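You operate a simulated robot arm through the tools that you are given. There is no shell and no other tool. Be economical: measure what you need, move in short steps, check, and stop when the job is done.

Carry out the task below with a simulated robot arm. There is one attempt and no reset: what you move stays moved.

## Task
Take the green power bank and leave it on the tester bench top. Put the teal power bank on the short bench top. Take the probe case and put it on the island bench top on the door side. Take the grey spill pad and leave it on the corner table top. Put the dustpan on the island bench top on the door side. Take the yellow tab guard and put it on the riser shelf. Do these in any order.

It is judged by the outcome, as a careful person would: the job done as asked, and still so three seconds after it is handed in. It fails if anything else is knocked over, pushed out of place, dropped, spilled or broken.

## Robot
A 5-joint arm with a two-finger parallel gripper on a trunk, on a base that drives. Base frame: it is fixed to the floor where the robot stands at the start and does not move with it; the origin is under the middle of the robot, x ahead of it, y to its left, z up; the surface under the hand at the start is at about z = 800. Lengths are in mm, angles in degrees, forces in N, time in s.
It reaches about 1134 mm from its shoulder. Its first joint turns from -149.0 to 149.0 degrees. Places, roughly: corner table top [700, 2100, 800]; dustpan (13x13x11 cm) [500, 1200, 800]; green power bank [500, -250, 750]; grey spill pad (6x9x4 cm) [700, 400, 800]; island bench top on the door side [-1300, -200, 800]; probe case [750, 250, 750]; riser shelf (46x22 cm) [-1560, -1240, 920]; short bench top [700, 1100, 800]; teal power bank [750, 0, 750]; tester bench top [-3800, -1500, 800]; yellow tab guard (3x4x3 cm) [500, 1500, 800]. Payload 1.57 kg.
The TCP is the grasp point between the finger pads, 30 mm short of the fingertips. In the tool frame z runs along the fingers and y along their closing line. The gripper opens to 110 mm. The fingers are 24 mm wide and 12 mm thick; the gripper's body (48 by 112 mm) begins 78 mm behind the TCP.
Orientation is that of the tool frame in the base frame, as [roll, pitch, yaw] about the fixed x, y, z axes, in that order (R = Rz(yaw) Ry(pitch) Rx(roll)). With the fingers straight down and closing along the base's y, the tool's x points along the base's -x, its y along +y and its z along -z.

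## Interface
- The arm moves only by the tool move_arm. Its argument "plan" is one flat list of numbers, 6 for each row, row after row: the shift along the tool's x, y, z in mm, then the turn, a rotation vector about the tool's x, y, z in rad. In form: [tx, ty, tz, wx, wy, wz, tx, ty, tz, wx, wy, wz, ...]. A call has 1 to 20 rows; each row shifts and turns the commanded pose from where the row before left it, along the tool's axes as they then stand. "gripper" is the finger opening in mm, from 0 to 110, set as the call begins (left out, the last holds). Rows are played at 5 a second. More than 50 mm and 8.6 degrees between two rows, or a gripper value outside its range, and nothing of the call is played. Where a pose cannot be reached the arm comes as near as it can. A force on the tool above 40 N (or 10 N above the force at the start of the call, whichever is more), or a blocked arm, ends the call early, and 0.2 s more pass. Each finger travels about 72 mm/s and halts on what it meets, pressing with about 43 N; the grip force reading is that of the motor and also rises with nothing between the fingers. The clock runs only during rows and for 0.2 s after the last one: add rows that do not move to give the fingers time. It gives the time, the measured TCP pose, the force on the tool (base axes), the opening and the grip force at its end, in the units of the frame above (readings bear some noise), with the torque about the TCP (base axes, N m) and any sound that the robot's microphone picked up.
- Cameras (640 x 400 px; columns grow to the right, rows downward): "scene" is now at [-28.8, 129.4, 1773.5]; the picture's right is [-0.95, -0.31, -0.00], its down [-0.29, 0.89, -0.36] and it looks along [0.11, -0.34, -0.93] (base axes); focal length 214 px, centre (320, 200). "wrist" rides on the gripper at [70, 16, -141] in the tool frame; the picture's right is [-0.23, 0.97, 0.00], its down [-0.86, -0.20, -0.48] and it looks along [-0.47, -0.11, 0.88] (tool axes); focal length 222 px, centre (320, 200).
- capture(camera): a new picture of that camera. The clock stands still meanwhile.
- raise_lower(by): slides the trunk up (or, below 0, down) by that many mm; the arm and the scene camera ride with it, the base frame stays. It gives what a move gives, with no picture.
- steer(legs): drives the robot by 1 to 6 legs, each [ahead, turn to the left] in mm and degrees, along the robot's own axes; the way and the turn of a leg run together, so that a leg with both is an arc; at most 1500 mm and 180 degrees a leg. The arm and the cameras ride along, it lands a little off, and it stops where it bumps. It gives what a move gives.
- head_to(pan, tilt): turns the head with the scene camera to pan (to the left, within 155 degrees either way) and tilt (down, from -29 to 69), counted from straight ahead of the robot. It gives what a move gives.
- point_at(camera, pixels): for up to 12 pixels [column, row] of the newest picture of that camera ("zoom" is the newest enlarged one), the place [x, y, z] in the base frame of the surface seen there, good to about 3 mm. The clock stands still meanwhile.
- zoom(camera, box): a new picture of the part [left, top, right, bottom] of that camera's present view, enlarged. The clock stands still meanwhile.
- sign_off(): hands the job in; it is judged then, once.

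Go step by step. Measure first, check grasps and placings, and put right what went wrong. The budget is 124 turns and 126 pictures, counting those below and the enlarged ones. Unless the task says otherwise, let go and move clear before handing in, and close with one line.

The tools are called after "Emit:" as name(argument=value, ...) on one line, values as JSON. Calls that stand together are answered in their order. move_arm: Moves the arm, as the interface text tells. Its arguments: {"type":"object","properties":{"plan":{"type":"array","items":{"type":"number"}},"gripper":{"type":"number"}},"required":["plan"]} The other tools are called the same way: raise_lower (by) slides the trunk up or down; steer (legs) drives the base; head_to (pan, tilt) turns the head that bears the scene camera; capture (camera) takes a picture; point_at (camera, pixels) gives the place of the surface under pixels of a picture; zoom (camera, box) takes an enlarged picture of a part of a camera's view; sign_off () hands the job in.

At the start:

```text
time_s: 0.0
tool_pos: [464.4, 377.6, 1083.0]
orientation: [-179.9, 0.0, 178.8]
force: [-1.0, 0.3, 0.1]
wrist_torque: [0.02, 0.03, 0.02]
finger_gap: 110.0
gripper_force: 0.0
trunk travel left (down, up): [-816.0, 154.0]
robot x, y, heading: [-0.2, 11.5, 0.1]
head pan, tilt: [-71.9, 68.8]
```

scene: 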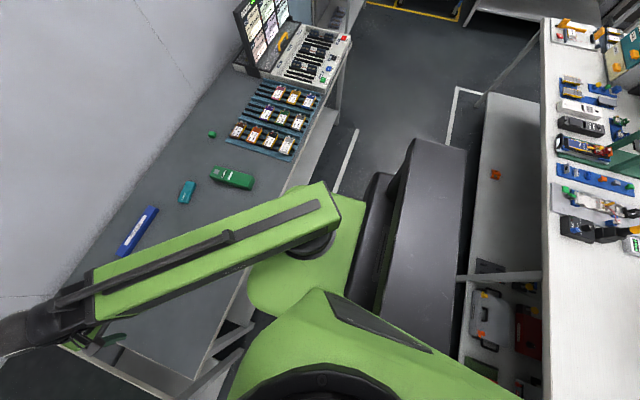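
wrist: 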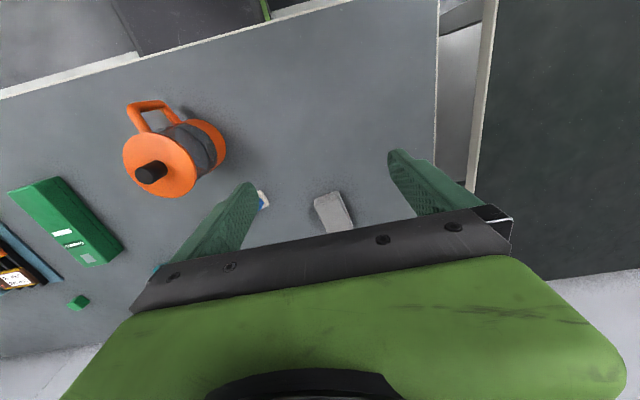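

The scene view shows the front bench (green bank near pixel 232,178, teal near 187,192, a blue case near 137,230) and the island behind on the right. I measure those first and look around.

Emit:
point_at(camera="scene", pixels=[[232, 178], [187, 192], [137, 230], [211, 133], [290, 90], [270, 200], [600, 250], [495, 175], [560, 60]])

Emit:
point_at(camera="wrist", pixels=[[332, 213], [262, 199], [165, 160], [68, 220], [78, 302], [400, 100], [300, 100], [460, 100], [560, 100]])

Emit:
head_to(pan=0, tilt=50)

Emit:
capture(camera="scene")

Emit:
head_to(pan=70, tilt=40)

Emit:
capture(camera="scene")

Emit:
head_to(pan=150, tilt=35)

Emit:
capture(camera="scene")

Emit:
head_to(pan=-130, tilt=30)

Emit:
capture(camera="scene")

```text
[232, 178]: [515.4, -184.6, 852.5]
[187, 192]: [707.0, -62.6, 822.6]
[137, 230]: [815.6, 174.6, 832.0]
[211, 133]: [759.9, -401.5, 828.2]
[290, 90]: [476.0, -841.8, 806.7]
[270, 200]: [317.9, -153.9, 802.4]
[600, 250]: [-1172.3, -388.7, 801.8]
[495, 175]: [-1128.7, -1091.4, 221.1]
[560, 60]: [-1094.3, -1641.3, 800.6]
```

```text
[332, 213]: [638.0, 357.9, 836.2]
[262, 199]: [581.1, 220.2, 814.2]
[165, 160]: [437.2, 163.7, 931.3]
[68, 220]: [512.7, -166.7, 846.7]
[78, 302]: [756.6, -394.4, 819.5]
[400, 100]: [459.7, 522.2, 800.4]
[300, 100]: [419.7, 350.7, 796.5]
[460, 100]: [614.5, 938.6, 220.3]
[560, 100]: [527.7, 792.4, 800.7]
```

```text
time_s: 1.4
tool_pos: [463.0, 376.6, 1083.5]
orientation: [180.0, 0.0, 178.8]
force: [0.4, 0.4, -0.3]
wrist_torque: [0.02, -0.03, 0.01]
finger_gap: 110.0
gripper_force: 0.2
trunk travel left (down, up): [-816.0, 154.0]
robot x, y, heading: [0.8, 14.7, -0.0]
head pan, tilt: [0.0, 50.0]
```

```text
123 pictures are left
```

scene: 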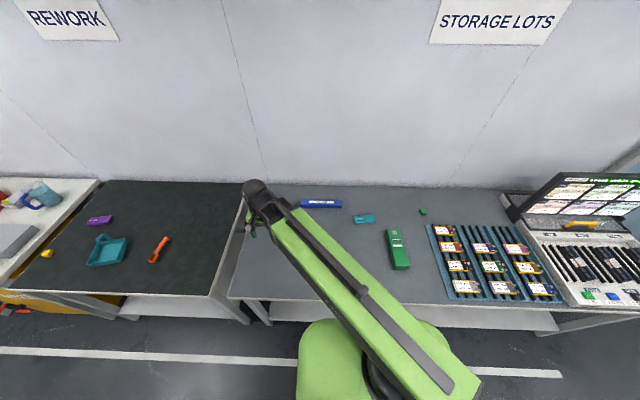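

```text
time_s: 2.9
tool_pos: [463.9, 376.5, 1085.1]
orientation: [179.9, 0.0, 178.9]
force: [0.0, 0.6, 0.6]
wrist_torque: [-0.01, 0.01, -0.01]
finger_gap: 109.9
gripper_force: 0.0
trunk travel left (down, up): [-816.0, 154.0]
robot x, y, heading: [1.0, 11.8, -0.1]
head pan, tilt: [70.0, 40.0]
```

```text
122 pictures are left
```

scene: 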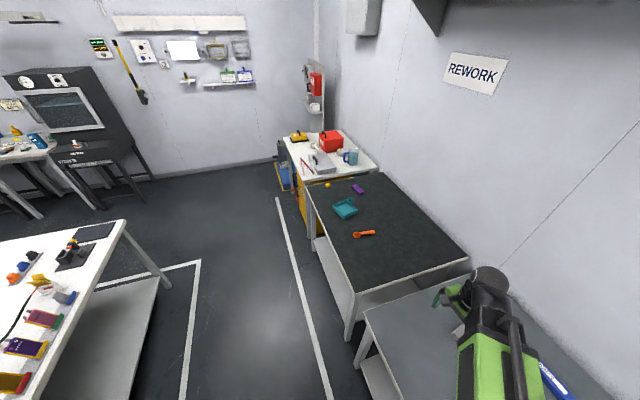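

```text
time_s: 4.4
tool_pos: [463.4, 376.3, 1083.7]
orientation: [180.0, 0.0, 178.8]
force: [0.0, 0.4, -0.1]
wrist_torque: [0.02, 0.0, 0.0]
finger_gap: 109.8
gripper_force: 0.0
trunk travel left (down, up): [-816.0, 154.0]
robot x, y, heading: [-0.4, 12.6, 0.4]
head pan, tilt: [150.0, 35.0]
```

```text
121 pictures are left
```

scene: 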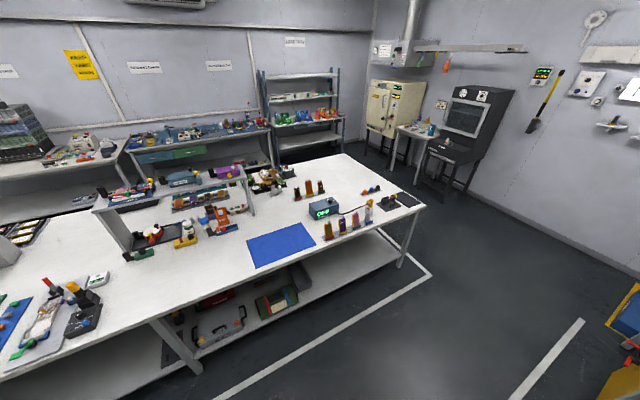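

```text
time_s: 8.2
tool_pos: [463.2, 377.2, 1082.9]
orientation: [-180.0, 0.1, 178.8]
force: [-0.3, 0.2, -0.8]
wrist_torque: [-0.02, 0.01, -0.02]
finger_gap: 110.0
gripper_force: 0.1
trunk travel left (down, up): [-816.0, 154.0]
robot x, y, heading: [-0.9, 11.4, 0.1]
head pan, tilt: [-130.0, 30.0]
```

```text
120 pictures are left
```

scene: 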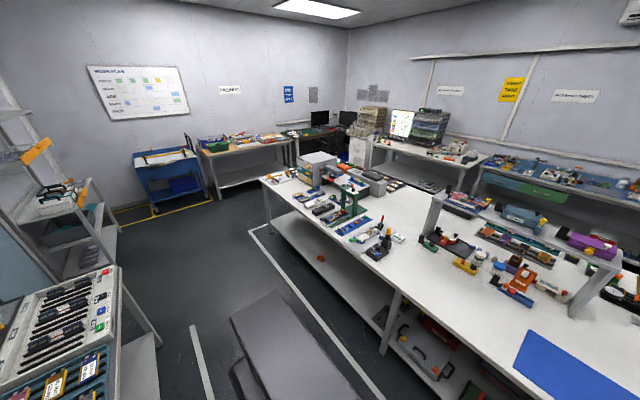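

The bench holds green, teal, blue (probe case) and grey items; the dustpan and yellow tab guard are on the dark short bench; the island is behind. I measure the island, riser and far benches in this last view.

Emit:
point_at(camera="scene", pixels=[[590, 370], [480, 212], [585, 240], [350, 192], [330, 215], [410, 150], [460, 160], [250, 155], [300, 133], [640, 195], [540, 185], [398, 235]])

Emit:
zoom(camera="scene", box=[240, 100, 480, 250])

Emit:
zoom(camera="scene", box=[400, 170, 640, 320])

```text
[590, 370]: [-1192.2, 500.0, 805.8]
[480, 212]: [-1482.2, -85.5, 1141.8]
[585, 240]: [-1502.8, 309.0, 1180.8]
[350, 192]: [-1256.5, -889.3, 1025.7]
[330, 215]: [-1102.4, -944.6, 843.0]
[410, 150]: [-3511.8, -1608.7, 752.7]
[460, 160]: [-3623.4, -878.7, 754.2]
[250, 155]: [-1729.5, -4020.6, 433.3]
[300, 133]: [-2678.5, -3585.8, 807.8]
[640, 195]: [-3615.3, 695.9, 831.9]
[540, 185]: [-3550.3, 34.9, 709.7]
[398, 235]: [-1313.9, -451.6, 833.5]
```

```text
2.67 times, centred on (360, 175) of scene
```

zoom: 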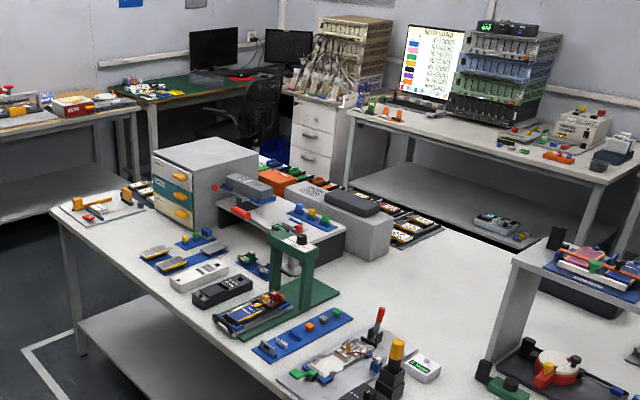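

```text
2.67 times, centred on (520, 245) of scene
```

zoom: 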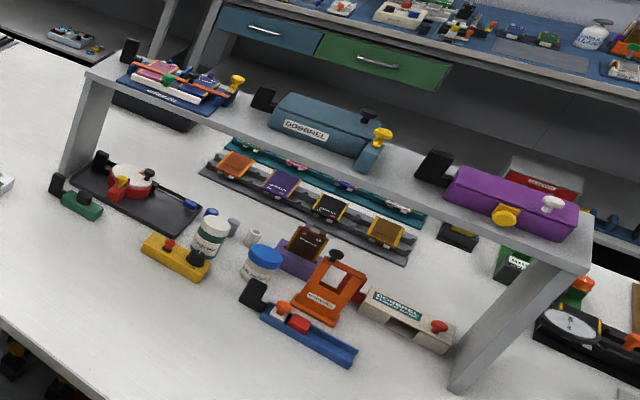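

The riser appears to be the low shelf behind the drawer unit; free island top lies around (-1300,-200). I start with the front bench: moving the arm above the teal bank and viewing.

Emit:
move_arm(plan=[-10, -50, 0, 0, 0, 0, -10, -50, 0, 0, 0, 0, -10, -50, 0, 0, 0, 0, -10, -50, 0, 0, 0, 0, -10, -50, 0, 0, 0, 0, -10, -50, 0, 0, 0, 0, -10, -50, 0, 0, 0, 0, -10, -50, 0, 0, 0, 0, -10, -37, 0, 0, 0, 0])

Emit:
capture(camera="wrist")

Emit:
head_to(pan=10, tilt=60)

Emit:
capture(camera="scene")

```text
refused: row 1 steps farther than a row can; nothing moved
```

```text
117 pictures are left
```

wrist: 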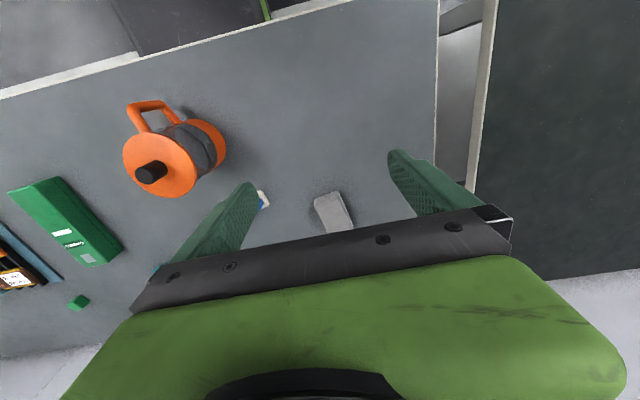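

```text
time_s: 10.5
tool_pos: [463.0, 376.3, 1081.7]
orientation: [179.9, 0.0, 178.8]
force: [0.3, -0.2, 0.5]
wrist_torque: [0.02, -0.02, -0.02]
finger_gap: 109.9
gripper_force: 0.2
trunk travel left (down, up): [-816.0, 154.0]
robot x, y, heading: [1.1, 10.0, 0.1]
head pan, tilt: [10.0, 60.0]
```

```text
116 pictures are left
```

scene: 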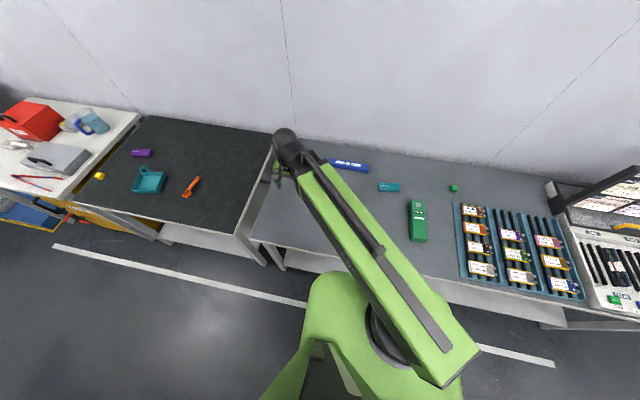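

The row exceeded 50 mm; I redo it with smaller steps.

Emit:
move_arm(plan=[-10, -48, 0, 0, 0, 0, -10, -48, 0, 0, 0, 0, -10, -48, 0, 0, 0, 0, -10, -48, 0, 0, 0, 0, -10, -48, 0, 0, 0, 0, -10, -48, 0, 0, 0, 0, -10, -48, 0, 0, 0, 0, -10, -48, 0, 0, 0, 0, -10, -48, 0, 0, 0, 0])

Emit:
capture(camera="wrist")

Emit:
capture(camera="scene")

```text
time_s: 12.5
tool_pos: [589.8, -38.3, 1084.2]
orientation: [-180.0, 0.0, 178.9]
force: [0.1, 0.1, -0.5]
wrist_torque: [-0.02, 0.02, 0.04]
finger_gap: 110.0
gripper_force: 0.0
out of reach, approached as far as the arm can: row 2, 3, 4, 5, 6, 7
trunk travel left (down, up): [-816.0, 154.0]
robot x, y, heading: [-1.2, 12.0, 0.2]
head pan, tilt: [10.0, 60.0]
```

```text
115 pictures are left
```

wrist: 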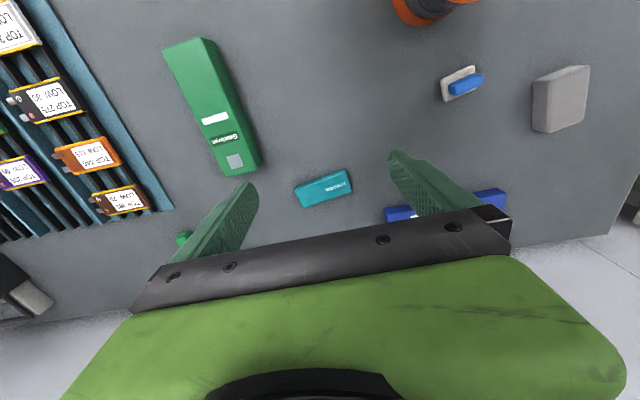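

```text
114 pictures are left
```

scene: 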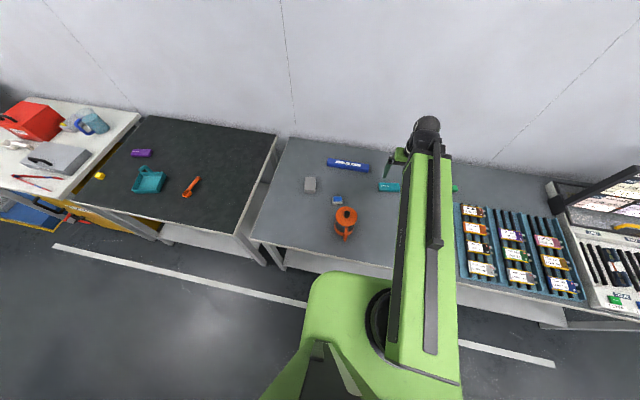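

The arm has a minimum radius near 590 mm at this height. The wrist picture shows the teal bank (325,188), green bank (212,105), grey pad (560,98), a white/blue block (462,83) and the blue case (490,200); I measure them.

Emit:
point_at(camera="wrist", pixels=[[297, 186], [346, 171], [351, 190], [305, 207], [168, 50], [208, 40], [219, 170], [260, 165], [535, 82], [588, 68], [583, 115], [538, 130]])

Emit:
point_at(camera="scene", pixels=[[328, 159], [370, 165], [369, 171], [328, 166], [305, 177], [316, 177], [317, 185], [381, 187], [336, 200], [345, 214], [250, 238], [285, 140]])

Emit:
zoom(camera="scene", box=[260, 130, 420, 230])

Emit:
zoom(camera="scene", box=[0, 80, 240, 230])

```text
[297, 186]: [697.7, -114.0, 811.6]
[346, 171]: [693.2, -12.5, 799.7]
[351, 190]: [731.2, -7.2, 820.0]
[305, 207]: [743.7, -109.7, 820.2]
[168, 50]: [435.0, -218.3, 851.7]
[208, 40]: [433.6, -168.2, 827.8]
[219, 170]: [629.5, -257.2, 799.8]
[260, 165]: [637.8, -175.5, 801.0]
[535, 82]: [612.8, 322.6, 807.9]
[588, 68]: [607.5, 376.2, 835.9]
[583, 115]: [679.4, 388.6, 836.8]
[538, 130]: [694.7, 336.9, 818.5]
```

```text
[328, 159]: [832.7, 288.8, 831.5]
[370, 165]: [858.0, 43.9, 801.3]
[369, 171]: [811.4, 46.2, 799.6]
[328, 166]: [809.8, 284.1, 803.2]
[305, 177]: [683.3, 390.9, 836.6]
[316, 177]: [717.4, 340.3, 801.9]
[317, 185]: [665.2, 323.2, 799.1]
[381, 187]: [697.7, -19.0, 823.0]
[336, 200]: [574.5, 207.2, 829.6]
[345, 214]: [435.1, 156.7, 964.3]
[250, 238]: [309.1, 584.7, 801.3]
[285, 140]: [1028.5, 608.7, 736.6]
```

```text
4.00 times, centred on (340, 180) of scene
```

zoom: 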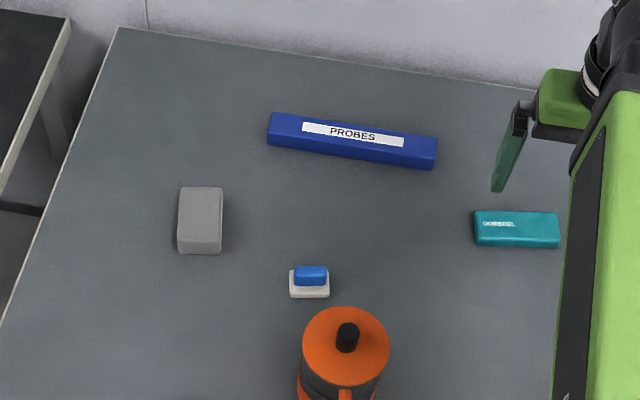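

```text
2.67 times, centred on (120, 155) of scene
```

zoom: 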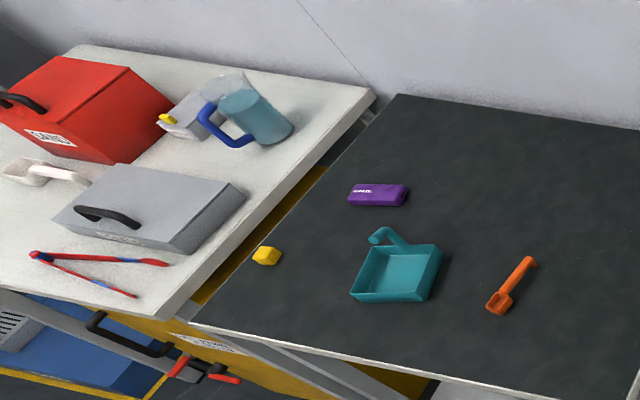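

Teal bank spans x≈695–740, y≈-112…-8, top 822, so I grip it along base x. I turn the hand 90° and move above it.

Emit:
move_arm(plan=[0, 0, 0, 0, 0, 0.1428, 0, 0, 0, 0, 0, 0.1428, 0, 0, 0, 0, 0, 0.1428, 0, 0, 0, 0, 0, 0.1428, 0, 0, 0, 0, 0, 0.1428, 0, 0, 0, 0, 0, 0.1428, 0, 0, 0, 0, 0, 0.1428, 0, 0, 0, 0, 0, 0.1428, 0, 0, 0, 0, 0, 0.1428, 0, 0, 0, 0, 0, 0.1428, 0, 0, 0, 0, 0, 0.1428, -7, 43, 30, 0, 0, 0, -7, 43, 40, 0, 0, 0, -7, 43, 40, 0, 0, 0])

Emit:
capture(camera="wrist")

```text
refused: row 12 steps farther than a row can; nothing moved
```

```text
111 pictures are left
```

wrist: 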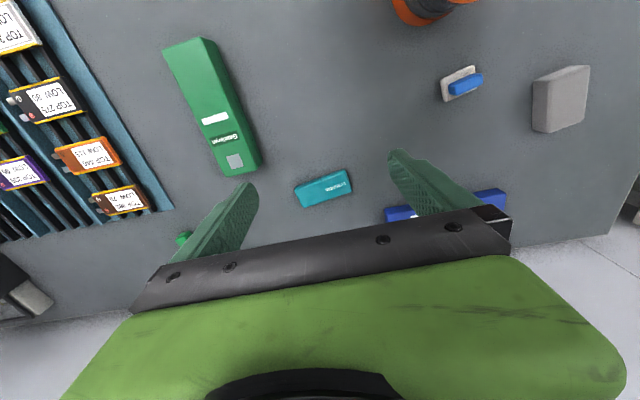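

Step too long again; splitting the diagonal.

Emit:
move_arm(plan=[0, 0, 0, 0, 0, 0.1428, 0, 0, 0, 0, 0, 0.1428, 0, 0, 0, 0, 0, 0.1428, 0, 0, 0, 0, 0, 0.1428, 0, 0, 0, 0, 0, 0.1428, 0, 0, 0, 0, 0, 0.1428, 0, 0, 0, 0, 0, 0.1428, 0, 0, 0, 0, 0, 0.1428, 0, 0, 0, 0, 0, 0.1428, 0, 0, 0, 0, 0, 0.1428, 0, 0, 0, 0, 0, 0.1428, -7, 43, 0, 0, 0, 0, -7, 43, 0, 0, 0, 0, -7, 43, 0, 0, 0, 0, 0, 0, 45, 0, 0, 0, 0, 0, 45, 0, 0, 0])

Emit:
capture(camera="wrist")

```text
time_s: 15.9
tool_pos: [724.0, -57.6, 1082.8]
orientation: [180.0, 0.1, 88.8]
force: [-0.1, -0.9, 0.6]
wrist_torque: [0.01, -0.03, -0.07]
finger_gap: 109.7
gripper_force: 0.1
out of reach, approached as far as the arm can: row 15, 16
trunk travel left (down, up): [-816.0, 154.0]
robot x, y, heading: [3.0, 10.8, 0.1]
head pan, tilt: [10.0, 60.0]
```

```text
110 pictures are left
```

wrist: 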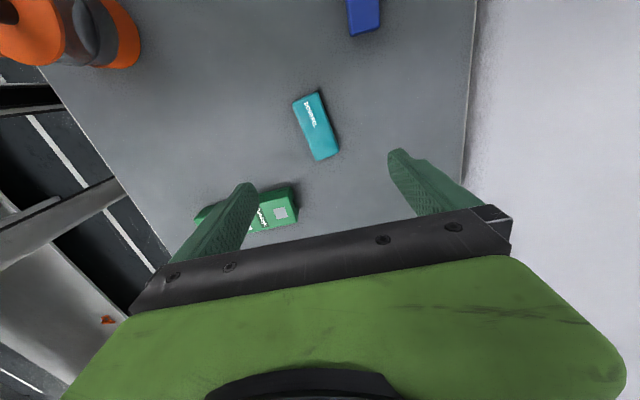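

At this trunk height the arm cannot go lower, so the trunk must come down. I measure the teal's corners and lower by 200.

Emit:
point_at(camera="wrist", pixels=[[294, 103], [317, 93], [338, 151], [317, 159], [315, 125]])

Emit:
raise_lower(by=-180)

```text
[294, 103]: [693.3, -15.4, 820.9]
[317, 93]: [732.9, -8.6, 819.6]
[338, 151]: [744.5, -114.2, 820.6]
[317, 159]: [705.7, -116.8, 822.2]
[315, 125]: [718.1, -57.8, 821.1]
```

```text
time_s: 17.9
tool_pos: [723.1, -58.3, 903.7]
orientation: [-180.0, 0.0, 88.8]
force: [0.1, 0.0, 0.3]
wrist_torque: [0.01, -0.01, -0.01]
finger_gap: 109.9
gripper_force: 0.0
trunk travel left (down, up): [-636.0, 334.0]
robot x, y, heading: [-1.4, 9.0, -0.2]
head pan, tilt: [10.0, 60.0]
```

The bank's centre is (718,-62) and it's turned about 6.6°. I align the hand and lower the trunk further.

Emit:
move_arm(plan=[-4, -5, 0, 0, 0, -0.136, 0, 0, 0, 0, 0, 0])

Emit:
raise_lower(by=-71)

Emit:
capture(camera="wrist")

```text
time_s: 18.5
tool_pos: [717.3, -62.8, 903.1]
orientation: [179.9, 0.0, 96.8]
force: [-0.1, 0.3, -0.6]
wrist_torque: [0.01, 0.01, -0.01]
finger_gap: 110.0
gripper_force: 0.1
trunk travel left (down, up): [-636.0, 334.0]
robot x, y, heading: [2.3, 11.0, -0.1]
head pan, tilt: [10.0, 60.0]
```

```text
time_s: 19.6
tool_pos: [717.4, -61.4, 831.6]
orientation: [180.0, -0.1, 96.6]
force: [-0.5, 0.9, 0.0]
wrist_torque: [-0.03, 0.0, 0.01]
finger_gap: 109.8
gripper_force: 0.0
trunk travel left (down, up): [-565.0, 405.0]
robot x, y, heading: [1.7, 12.4, 0.2]
head pan, tilt: [10.0, 60.0]
```

```text
109 pictures are left
```

wrist: 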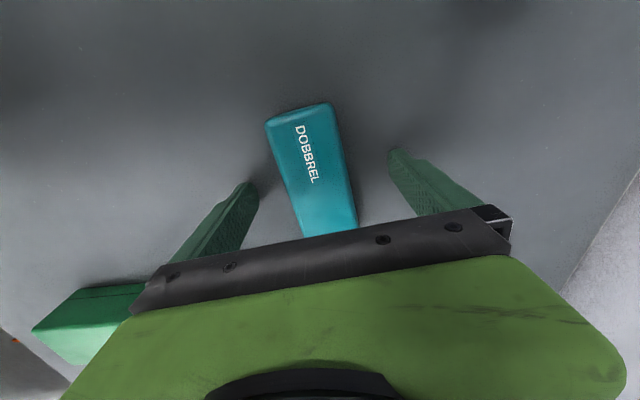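

The teal bank sits between the fingers. Closing, then raising the trunk.

Emit:
move_arm(plan=[0, 0, 0, 0, 0, 0, 0, 0, 0, 0, 0, 0, 0, 0, 0, 0, 0, 0, 0, 0, 0, 0, 0, 0, 0, 0, 0, 0, 0, 0], gripper=30)

Emit:
raise_lower(by=220)

Emit:
capture(camera="wrist")

```text
time_s: 20.8
tool_pos: [718.2, -61.5, 831.5]
orientation: [-180.0, 0.0, 96.6]
force: [0.9, -0.1, 1.5]
wrist_torque: [-0.05, -0.01, 0.05]
finger_gap: 49.3
gripper_force: 42.9
trunk travel left (down, up): [-565.0, 405.0]
robot x, y, heading: [-2.4, 12.9, -0.2]
head pan, tilt: [10.0, 60.0]
```

```text
time_s: 23.1
tool_pos: [718.3, -61.6, 1051.7]
orientation: [180.0, 0.0, 96.6]
force: [0.0, -0.1, -2.2]
wrist_torque: [0.04, 0.0, 0.0]
finger_gap: 49.3
gripper_force: 43.5
trunk travel left (down, up): [-785.0, 185.0]
robot x, y, heading: [1.6, 10.0, -0.1]
head pan, tilt: [10.0, 60.0]
```

```text
108 pictures are left
```

wrist: 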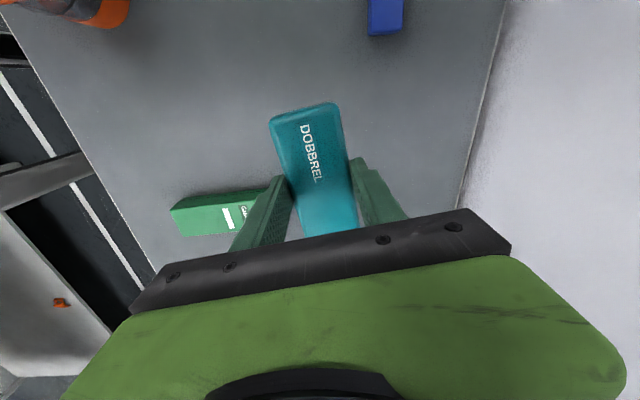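

Teal is held (gap 49.3). I measure the short bench's free area and edges.

Emit:
point_at(camera="scene", pixels=[[184, 195], [196, 178], [134, 190], [163, 192], [165, 172], [139, 167], [99, 176], [237, 225], [270, 140], [230, 180], [142, 152], [120, 130]])

```text
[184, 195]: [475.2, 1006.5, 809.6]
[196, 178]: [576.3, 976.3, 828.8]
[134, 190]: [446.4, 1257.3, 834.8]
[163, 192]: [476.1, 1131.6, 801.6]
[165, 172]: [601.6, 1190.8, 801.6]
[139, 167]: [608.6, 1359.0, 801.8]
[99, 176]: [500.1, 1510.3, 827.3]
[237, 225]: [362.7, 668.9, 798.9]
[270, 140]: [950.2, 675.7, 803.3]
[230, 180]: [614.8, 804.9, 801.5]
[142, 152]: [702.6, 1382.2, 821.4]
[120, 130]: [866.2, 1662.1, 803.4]
```

Free short-bench area is around (600,780), within reach from here. I swing the arm there at height.

Emit:
move_arm(plan=[47.1, -1.1, 0, 0, 0, 0, 47.1, -1.1, 0, 0, 0, 0, 47.1, -1.1, 0, 0, 0, 0, 47.1, -1.1, 0, 0, 0, 0, 47.1, -1.1, 0, 0, 0, 0, 47.1, -1.1, 0, 0, 0, 0, 47.1, -1.1, 0, 0, 0, 0, 47.1, -1.1, 0, 0, 0, 0, 47.1, -1.1, 0, 0, 0, 0, 47.1, -1.1, 0, 0, 0, 0, 47.1, -1.1, 0, 0, 0, 0, 47.1, -1.1, 0, 0, 0, 0, 47.1, -1.1, 0, 0, 0, 0, 47.1, -1.1, 0, 0, 0, 0, 47.1, -1.1, 0, 0, 0, 0, 47.1, -1.1, 0, 0, 0, 0, 47.1, -1.1, 0, 0, 0, 0, 47.1, -1.1, 0, 0, 0, 0, 0, 0, 0, 0, 0, 0])

Emit:
head_to(pan=40, tilt=50)

Emit:
capture(camera="scene")

```text
time_s: 27.1
tool_pos: [572.2, 741.6, 1052.6]
orientation: [179.9, -0.1, 96.6]
force: [0.9, -0.1, -1.1]
wrist_torque: [0.0, -0.01, -0.02]
finger_gap: 49.2
gripper_force: 42.9
out of reach, approached as far as the arm can: row 17, 18
trunk travel left (down, up): [-785.0, 185.0]
robot x, y, heading: [-2.3, 12.2, -0.2]
head pan, tilt: [10.0, 60.0]
```

```text
time_s: 28.0
tool_pos: [572.4, 743.3, 1052.2]
orientation: [180.0, -0.1, 96.6]
force: [-0.3, 0.1, -1.1]
wrist_torque: [0.0, -0.02, 0.0]
finger_gap: 49.4
gripper_force: 43.4
trunk travel left (down, up): [-785.0, 185.0]
robot x, y, heading: [-2.4, 12.9, -0.1]
head pan, tilt: [40.0, 50.0]
```

```text
107 pictures are left
```

scene: 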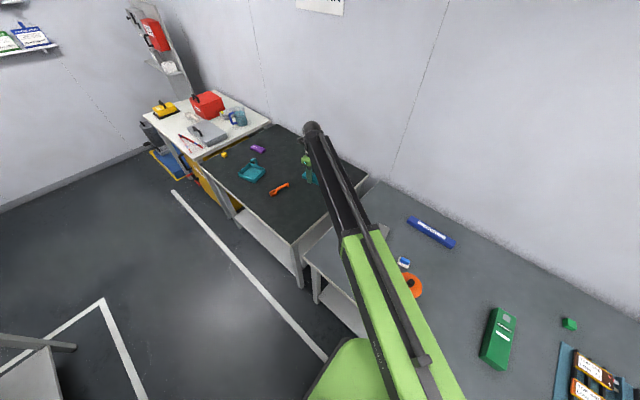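

At max radius here, the bank is at (572,742), 50 mm inside the edge at y≈640 — fine. Lowering the trunk to place.

Emit:
raise_lower(by=-214)

Emit:
capture(camera="wrist")

```text
time_s: 30.3
tool_pos: [571.5, 742.9, 838.4]
orientation: [180.0, 0.0, 96.6]
force: [0.7, 0.0, -1.0]
wrist_torque: [-0.02, 0.01, 0.02]
finger_gap: 49.5
gripper_force: 43.2
trunk travel left (down, up): [-571.0, 399.0]
robot x, y, heading: [-1.0, 9.1, 0.2]
head pan, tilt: [40.0, 50.0]
```

```text
106 pictures are left
```

wrist: 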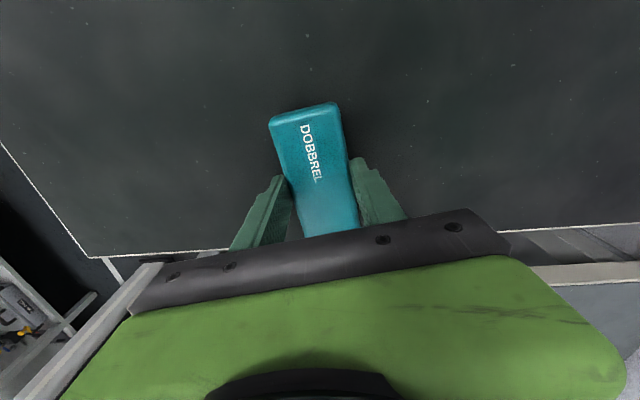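

The bench edge shows near row 245; I check it before release.

Emit:
point_at(camera="wrist", pixels=[[215, 247], [560, 226], [320, 125], [330, 232]])

Emit:
raise_lower(by=-6)

```text
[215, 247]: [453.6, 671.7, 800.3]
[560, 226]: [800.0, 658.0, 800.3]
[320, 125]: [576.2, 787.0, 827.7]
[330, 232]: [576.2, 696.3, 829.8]
```

```text
time_s: 30.9
tool_pos: [572.2, 741.5, 833.2]
orientation: [179.9, -0.1, 96.6]
force: [-0.5, -0.8, 0.8]
wrist_torque: [-0.15, 0.05, -0.04]
finger_gap: 49.4
gripper_force: 43.2
trunk travel left (down, up): [-565.0, 405.0]
robot x, y, heading: [0.4, 10.8, 0.1]
head pan, tilt: [40.0, 50.0]
```

In contact (force sign flipped), bank fully on the top. Releasing and rising.

Emit:
move_arm(plan=[0, 0, 0, 0, 0, 0, 0, 0, 0, 0, 0, 0, 0, 0, 0, 0, 0, 0, 0, 0, 0, 0, 0, 0], gripper=110)

Emit:
raise_lower(by=220)

Emit:
capture(camera="wrist")

```text
time_s: 31.9
tool_pos: [571.5, 742.3, 832.4]
orientation: [179.8, -0.2, 96.6]
force: [-0.3, -0.5, -0.6]
wrist_torque: [-0.03, -0.02, -0.03]
finger_gap: 110.1
gripper_force: 0.1
trunk travel left (down, up): [-565.0, 405.0]
robot x, y, heading: [-1.8, 12.4, 0.2]
head pan, tilt: [40.0, 50.0]
```

```text
time_s: 34.2
tool_pos: [571.5, 741.8, 1052.2]
orientation: [179.9, -0.1, 96.6]
force: [1.1, 0.3, -0.4]
wrist_torque: [0.01, -0.03, 0.02]
finger_gap: 110.1
gripper_force: 0.1
trunk travel left (down, up): [-785.0, 185.0]
robot x, y, heading: [0.6, 12.7, 0.2]
head pan, tilt: [40.0, 50.0]
```

```text
105 pictures are left
```

wrist: 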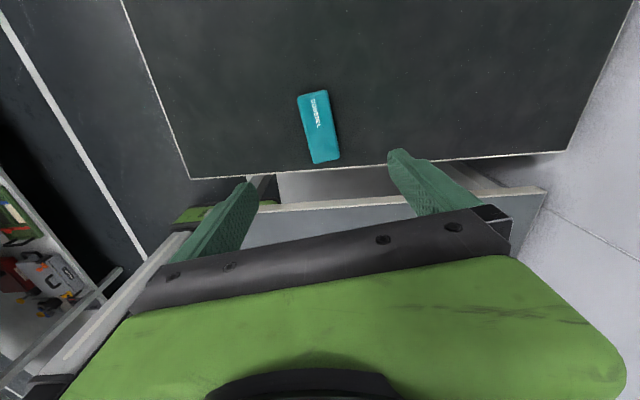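

Teal sits properly at (320,130). Next the grey pad at about (650,357): move there and turn the hand back to close along y.

Emit:
move_arm(plan=[-43.5, 3.7, 0, 0, 0, 0, -43.5, 3.7, 0, 0, 0, 0, -43.5, 3.7, 0, 0, 0, 0, -43.5, 3.7, 0, 0, 0, 0, -43.5, 3.7, 0, 0, 0, 0, -43.5, 3.7, 0, 0, 0, 0, -43.5, 3.7, 0, 0, 0, 0, -43.5, 3.7, 0, 0, 0, 0, -43.5, 3.7, 0, 0, 0, 0, 0, 0, 0, 0, 0, -0.1403, 0, 0, 0, 0, 0, -0.1403, 0, 0, 0, 0, 0, -0.1403, 0, 0, 0, 0, 0, -0.1403, 0, 0, 0, 0, 0, -0.1403, 0, 0, 0, 0, 0, -0.1403, 0, 0, 0, 0, 0, -0.1403, 0, 0, 0, 0, 0, -0.1403, 0, 0, 0, 0, 0, -0.1403, 0, 0, 0, 0, 0, -0.1403, 0, 0, 0, 0, 0, -0.1403])

Emit:
capture(camera="wrist")

```text
time_s: 38.4
tool_pos: [650.1, 357.2, 1053.2]
orientation: [179.9, 0.1, -174.8]
force: [0.0, 0.0, -0.1]
wrist_torque: [0.0, 0.0, -0.03]
finger_gap: 109.8
gripper_force: 0.0
trunk travel left (down, up): [-785.0, 185.0]
robot x, y, heading: [-0.9, 12.0, 0.1]
head pan, tilt: [40.0, 50.0]
```

```text
104 pictures are left
```

wrist: 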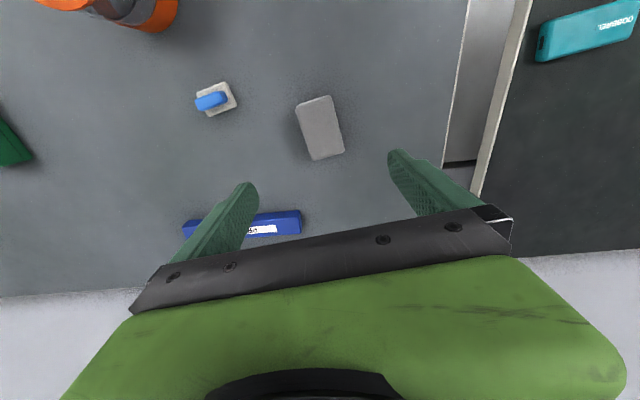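

Emit:
point_at(camera="wrist", pixels=[[298, 106], [329, 97], [343, 150], [313, 158], [320, 128], [185, 228], [300, 222]])

```text
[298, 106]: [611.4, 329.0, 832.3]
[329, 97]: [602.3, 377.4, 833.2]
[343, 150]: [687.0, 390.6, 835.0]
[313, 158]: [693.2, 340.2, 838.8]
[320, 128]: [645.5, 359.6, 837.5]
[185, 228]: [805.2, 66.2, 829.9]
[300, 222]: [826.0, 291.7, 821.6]
```

Grey pad centre (648,359), turned ~8°. Aligning, lowering, gripping.

Emit:
move_arm(plan=[2, 2, 0, 0, 0, -0.052, 0, 0, 0, 0, 0, 0])

Emit:
raise_lower(by=-220)

Emit:
move_arm(plan=[0, 0, 0, 0, 0, 0, 0, 0, 0, 0, 0, 0, 0, 0, 0, 0, 0, 0, 0, 0, 0, 0, 0, 0], gripper=40)

Emit:
raise_lower(by=220)

Emit:
capture(camera="wrist")

```text
time_s: 39.0
tool_pos: [647.9, 359.4, 1051.9]
orientation: [179.9, 0.1, -171.9]
force: [-0.1, -0.8, 0.1]
wrist_torque: [0.01, -0.01, 0.01]
finger_gap: 109.9
gripper_force: 0.1
trunk travel left (down, up): [-785.0, 185.0]
robot x, y, heading: [-4.2, 8.7, 0.0]
head pan, tilt: [40.0, 50.0]
```

```text
time_s: 41.3
tool_pos: [647.5, 359.6, 832.2]
orientation: [179.9, 0.1, -172.0]
force: [0.5, -0.2, 0.3]
wrist_torque: [-0.02, -0.02, 0.02]
finger_gap: 110.0
gripper_force: 0.0
trunk travel left (down, up): [-565.0, 405.0]
robot x, y, heading: [-1.6, 13.4, -0.0]
head pan, tilt: [40.0, 50.0]
```

```text
time_s: 42.3
tool_pos: [647.9, 359.6, 832.1]
orientation: [180.0, 0.2, -172.0]
force: [0.5, 0.1, 0.5]
wrist_torque: [-0.06, -0.01, 0.02]
finger_gap: 56.9
gripper_force: 43.7
trunk travel left (down, up): [-565.0, 405.0]
robot x, y, heading: [0.5, 11.7, 0.0]
head pan, tilt: [40.0, 50.0]
```

```text
time_s: 44.7
tool_pos: [648.1, 358.9, 1053.1]
orientation: [179.8, 0.2, -172.0]
force: [-0.9, 0.5, -0.6]
wrist_torque: [0.03, -0.01, 0.03]
finger_gap: 56.6
gripper_force: 43.2
trunk travel left (down, up): [-785.0, 185.0]
robot x, y, heading: [-0.3, 14.9, 0.1]
head pan, tilt: [40.0, 50.0]
```

```text
103 pictures are left
```

wrist: 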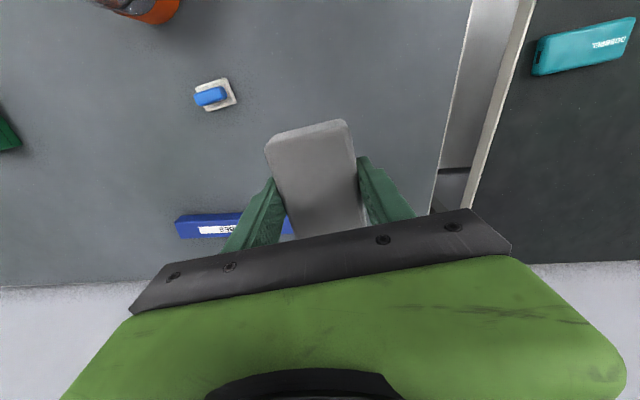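

Grey pad held. Before driving I look at the corner table and at the aisle behind.

Emit:
zoom(camera="scene", box=[120, 70, 320, 195])

Emit:
point_at(camera="zoom", pixels=[[200, 240], [330, 250], [400, 140], [260, 150], [150, 240], [470, 220], [240, 290]])

Emit:
head_to(pan=150, tilt=69)

Emit:
capture(camera="scene")

Emit:
point_at(camera="scene", pixels=[[100, 100], [200, 150], [300, 100], [320, 200], [200, 300], [400, 200], [300, 300]])

```text
3.20 times, centred on (220, 132) of scene
```

zoom: 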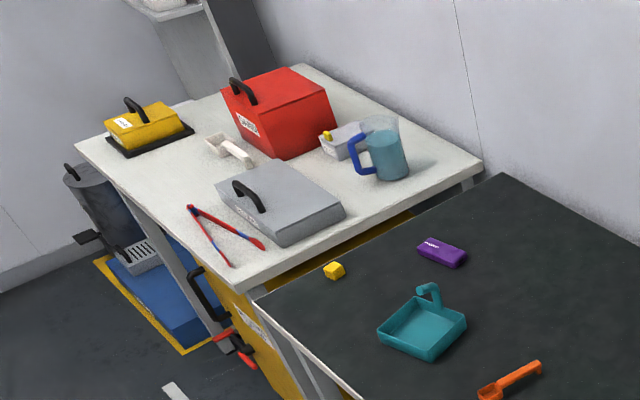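

```text
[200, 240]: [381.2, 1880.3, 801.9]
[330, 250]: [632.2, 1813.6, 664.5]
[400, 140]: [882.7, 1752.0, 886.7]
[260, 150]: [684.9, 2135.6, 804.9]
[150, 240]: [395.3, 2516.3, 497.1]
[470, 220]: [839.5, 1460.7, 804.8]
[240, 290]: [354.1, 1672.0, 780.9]
```

```text
time_s: 46.5
tool_pos: [647.3, 358.9, 1051.8]
orientation: [179.9, 0.1, -172.0]
force: [0.1, 0.3, -1.3]
wrist_torque: [0.0, -0.03, -0.01]
finger_gap: 56.6
gripper_force: 43.4
trunk travel left (down, up): [-785.0, 185.0]
robot x, y, heading: [3.7, 8.0, 0.1]
head pan, tilt: [150.0, 68.8]
```

```text
101 pictures are left
```

scene: 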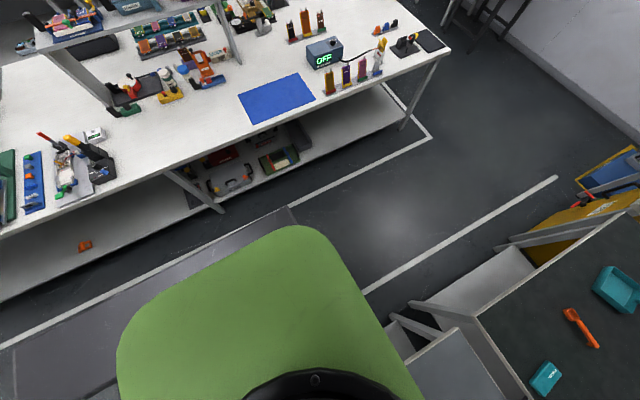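

```text
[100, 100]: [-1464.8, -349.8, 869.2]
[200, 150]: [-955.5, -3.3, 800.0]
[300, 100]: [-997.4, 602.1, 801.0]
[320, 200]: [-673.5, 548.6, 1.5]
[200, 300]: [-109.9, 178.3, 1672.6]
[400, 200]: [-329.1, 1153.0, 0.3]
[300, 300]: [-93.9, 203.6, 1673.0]
```

Measuring the dark body around the base to know the footprint.

Emit:
point_at(camera="scene", pixels=[[270, 220], [285, 207], [60, 370], [10, 345], [100, 390], [200, 255], [370, 290], [170, 230], [490, 265], [420, 130]])

Emit:
head_to(pan=-140, tilt=69)

Emit:
capture(camera="scene")

Emit:
point_at(camera="scene", pixels=[[200, 250], [250, 200], [300, 160], [400, 200], [450, 250], [350, 250], [150, 300]])

```text
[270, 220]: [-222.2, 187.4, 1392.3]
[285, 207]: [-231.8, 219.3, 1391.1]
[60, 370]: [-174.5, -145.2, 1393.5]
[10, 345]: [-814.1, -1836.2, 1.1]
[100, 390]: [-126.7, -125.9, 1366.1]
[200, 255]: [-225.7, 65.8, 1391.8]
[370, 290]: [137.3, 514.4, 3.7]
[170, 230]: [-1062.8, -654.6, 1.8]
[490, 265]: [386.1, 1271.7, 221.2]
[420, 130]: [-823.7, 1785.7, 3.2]
```

```text
time_s: 50.5
tool_pos: [649.0, 361.6, 1051.9]
orientation: [179.9, 0.1, -171.9]
force: [0.0, -0.9, 0.2]
wrist_torque: [0.03, -0.01, -0.01]
finger_gap: 56.8
gripper_force: 43.0
trunk travel left (down, up): [-785.0, 185.0]
robot x, y, heading: [-0.2, 11.1, -0.1]
head pan, tilt: [-140.0, 68.8]
```

```text
100 pictures are left
```

scene: 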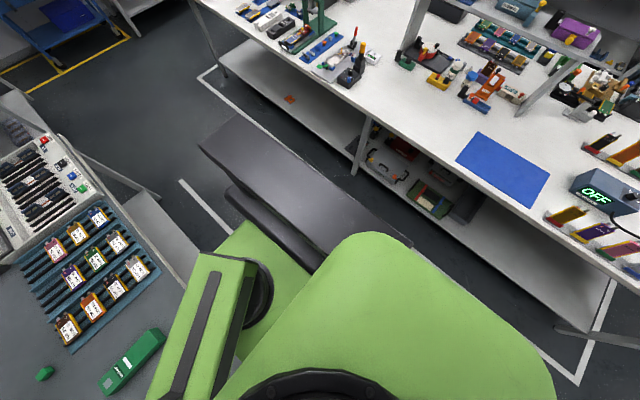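

```text
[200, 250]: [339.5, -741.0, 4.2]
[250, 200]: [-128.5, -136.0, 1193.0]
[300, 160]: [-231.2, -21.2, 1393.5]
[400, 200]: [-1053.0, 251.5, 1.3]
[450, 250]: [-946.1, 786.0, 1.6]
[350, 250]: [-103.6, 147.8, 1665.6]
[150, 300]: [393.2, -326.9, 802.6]
```

Footprint is about ±230 mm and the aisle runs x≈-900…310. I back off 250, turn left and drive along +y toward the corner table.

Emit:
steer(legs=[[-250, 0], [0, 90], [1500, 0], [150, 0]])

Emit:
head_to(pan=-55, tilt=50)

Emit:
capture(camera="scene")

```text
time_s: 63.9
tool_pos: [-456.4, 2308.3, 1053.0]
orientation: [179.9, 0.2, -85.8]
force: [0.1, -0.2, 0.2]
wrist_torque: [-0.05, -0.03, -0.02]
finger_gap: 56.7
gripper_force: 43.2
trunk travel left (down, up): [-785.0, 185.0]
robot x, y, heading: [-156.0, 1638.4, 86.3]
head pan, tilt: [-140.0, 68.8]
```

```text
time_s: 65.5
tool_pos: [-455.9, 2308.2, 1051.8]
orientation: [179.8, 0.1, -85.7]
force: [0.6, 0.1, 0.0]
wrist_torque: [0.03, -0.02, 0.01]
finger_gap: 56.8
gripper_force: 42.8
trunk travel left (down, up): [-785.0, 185.0]
robot x, y, heading: [-155.9, 1637.3, 86.5]
head pan, tilt: [-55.0, 50.0]
```

```text
99 pictures are left
```

scene: 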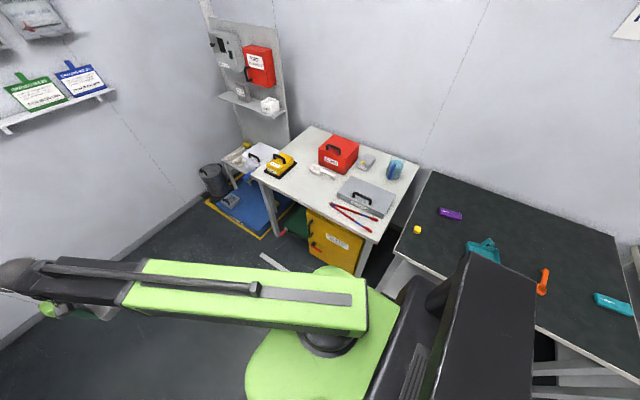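

At (-156,1638) heading 86°. I zoom on the table to find a free spot.

Emit:
zoom(camera="scene", box=[240, 115, 440, 240])

Emit:
point_at(camera="zoom", pixels=[[60, 185], [200, 210], [240, 230], [260, 250], [300, 300], [150, 185], [170, 160], [250, 200], [290, 280], [410, 390], [240, 40], [225, 170]])

```text
3.20 times, centred on (340, 178) of scene
```

zoom: 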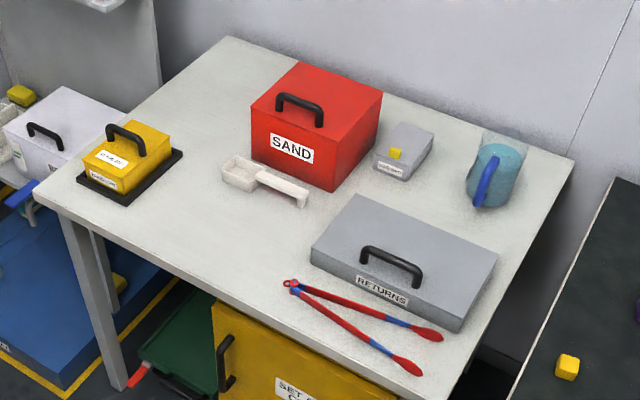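

```text
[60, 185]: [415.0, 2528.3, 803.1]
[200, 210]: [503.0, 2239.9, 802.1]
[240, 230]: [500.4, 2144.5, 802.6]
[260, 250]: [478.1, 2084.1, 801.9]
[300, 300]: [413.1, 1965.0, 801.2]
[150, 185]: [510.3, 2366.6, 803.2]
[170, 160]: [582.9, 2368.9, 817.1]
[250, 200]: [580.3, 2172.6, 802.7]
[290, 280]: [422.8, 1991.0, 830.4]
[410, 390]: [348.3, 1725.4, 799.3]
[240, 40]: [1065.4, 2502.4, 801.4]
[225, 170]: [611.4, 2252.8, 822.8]
```

Free spot around (480,2200) between the yellow box, scoop and tongs. Swinging the arm there.

Emit:
move_arm(plan=[8.9, -46.2, 0, 0, 0, 0, 8.9, -46.2, 0, 0, 0, 0, 8.9, -46.2, 0, 0, 0, 0, 8.9, -46.2, 0, 0, 0, 0, 8.9, -46.2, 0, 0, 0, 0, 8.9, -46.2, 0, 0, 0, 0, 8.9, -46.2, 0, 0, 0, 0, 8.9, -46.2, 0, 0, 0, 0, 8.9, -46.2, 0, 0, 0, 0, 8.9, -46.2, 0, 0, 0, 0, 8.9, -46.2, 0, 0, 0, 0, 8.9, -46.2, 0, 0, 0, 0, 8.9, -46.2, 0, 0, 0, 0, 8.9, -46.2, 0, 0, 0, 0, 8.9, -46.2, 0, 0, 0, 0, 8.9, -46.2, 0, 0, 0, 0, 8.9, -46.2, 0, 0, 0, 0, 8.9, -46.2, 0, 0, 0, 0, 8.9, -46.2, 0, 0, 0, 0, 8.9, -46.2, 0, 0, 0, 0])

Emit:
capture(camera="wrist")

```text
time_s: 69.7
tool_pos: [476.1, 2197.5, 1051.7]
orientation: [179.9, 0.2, -85.9]
force: [-1.0, -0.4, -1.4]
wrist_torque: [0.02, -0.01, 0.02]
finger_gap: 56.9
gripper_force: 43.2
out of reach, approached as far as the arm can: row 5, 10, 20
trunk travel left (down, up): [-785.0, 185.0]
robot x, y, heading: [-156.1, 1637.4, 86.5]
head pan, tilt: [-55.0, 50.0]
```

```text
97 pictures are left
```

wrist: 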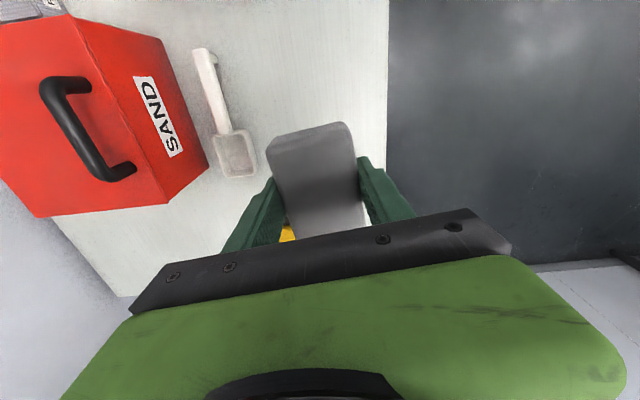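

Clear below the pad; I check how near the yellow box, scoop and edge are.

Emit:
point_at(camera="wrist", pixels=[[288, 234], [240, 170], [386, 130], [300, 100], [255, 150], [165, 205]])

```text
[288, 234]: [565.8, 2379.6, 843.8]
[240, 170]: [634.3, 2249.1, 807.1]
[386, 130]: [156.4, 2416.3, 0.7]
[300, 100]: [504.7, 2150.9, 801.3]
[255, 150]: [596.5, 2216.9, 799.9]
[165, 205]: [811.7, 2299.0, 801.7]
```

Emit:
point_at(camera="wrist", pixels=[[382, 130], [383, 60], [375, 150]])

Emit:
raise_lower(by=-213)

Emit:
capture(camera="wrist")

```text
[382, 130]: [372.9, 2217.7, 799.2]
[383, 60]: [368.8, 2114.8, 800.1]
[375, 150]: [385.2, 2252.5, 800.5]
```

```text
time_s: 72.0
tool_pos: [477.0, 2196.1, 839.0]
orientation: [179.9, 0.1, -85.8]
force: [0.4, -1.0, -0.2]
wrist_torque: [0.0, -0.02, -0.02]
finger_gap: 56.8
gripper_force: 43.0
trunk travel left (down, up): [-572.0, 398.0]
robot x, y, heading: [-152.8, 1636.4, 86.5]
head pan, tilt: [-55.0, 50.0]
```

```text
96 pictures are left
```

wrist: 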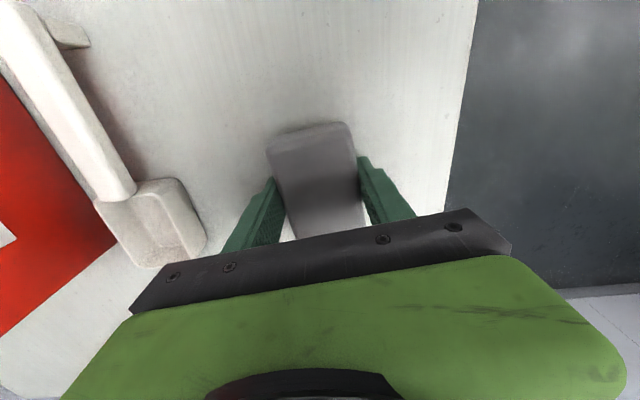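

Clear of the scoop. Last few mm down, release partially, rise.

Emit:
raise_lower(by=-6)

Emit:
move_arm(plan=[0, 0, 0, 0, 0, 0, 0, 0, 0, 0, 0, 0, 0, 0, 0, 0, 0, 0], gripper=85)

Emit:
raise_lower(by=220)

Emit:
capture(camera="wrist")

```text
time_s: 72.5
tool_pos: [476.9, 2196.2, 833.4]
orientation: [179.9, 0.1, -85.8]
force: [-0.5, -0.2, -0.4]
wrist_torque: [0.0, -0.05, 0.0]
finger_gap: 56.7
gripper_force: 43.5
trunk travel left (down, up): [-566.0, 404.0]
robot x, y, heading: [-152.5, 1634.6, 86.6]
head pan, tilt: [-55.0, 50.0]
```

```text
time_s: 73.3
tool_pos: [476.8, 2196.1, 833.8]
orientation: [179.9, 0.1, -85.8]
force: [0.6, 0.5, 0.9]
wrist_torque: [-0.01, -0.01, 0.0]
finger_gap: 84.8
gripper_force: 0.0
trunk travel left (down, up): [-566.0, 404.0]
robot x, y, heading: [-149.2, 1638.0, 86.5]
head pan, tilt: [-55.0, 50.0]
```

```text
time_s: 75.7
tool_pos: [476.6, 2196.2, 1052.8]
orientation: [180.0, 0.0, -85.8]
force: [0.5, 0.5, -0.1]
wrist_torque: [0.0, 0.04, -0.02]
finger_gap: 85.1
gripper_force: 0.1
trunk travel left (down, up): [-786.0, 184.0]
robot x, y, heading: [-155.0, 1634.9, 86.6]
head pan, tilt: [-55.0, 50.0]
```

```text
95 pictures are left
```

wrist: 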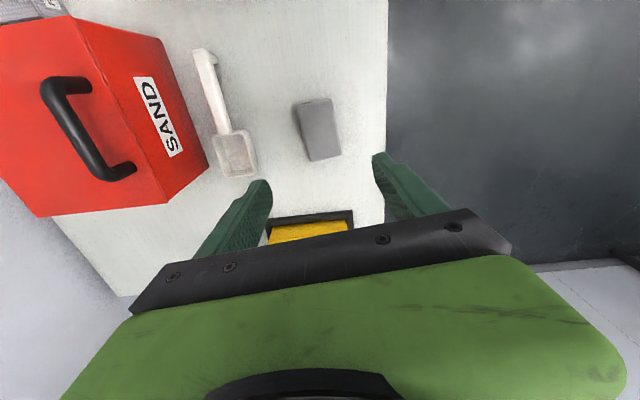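

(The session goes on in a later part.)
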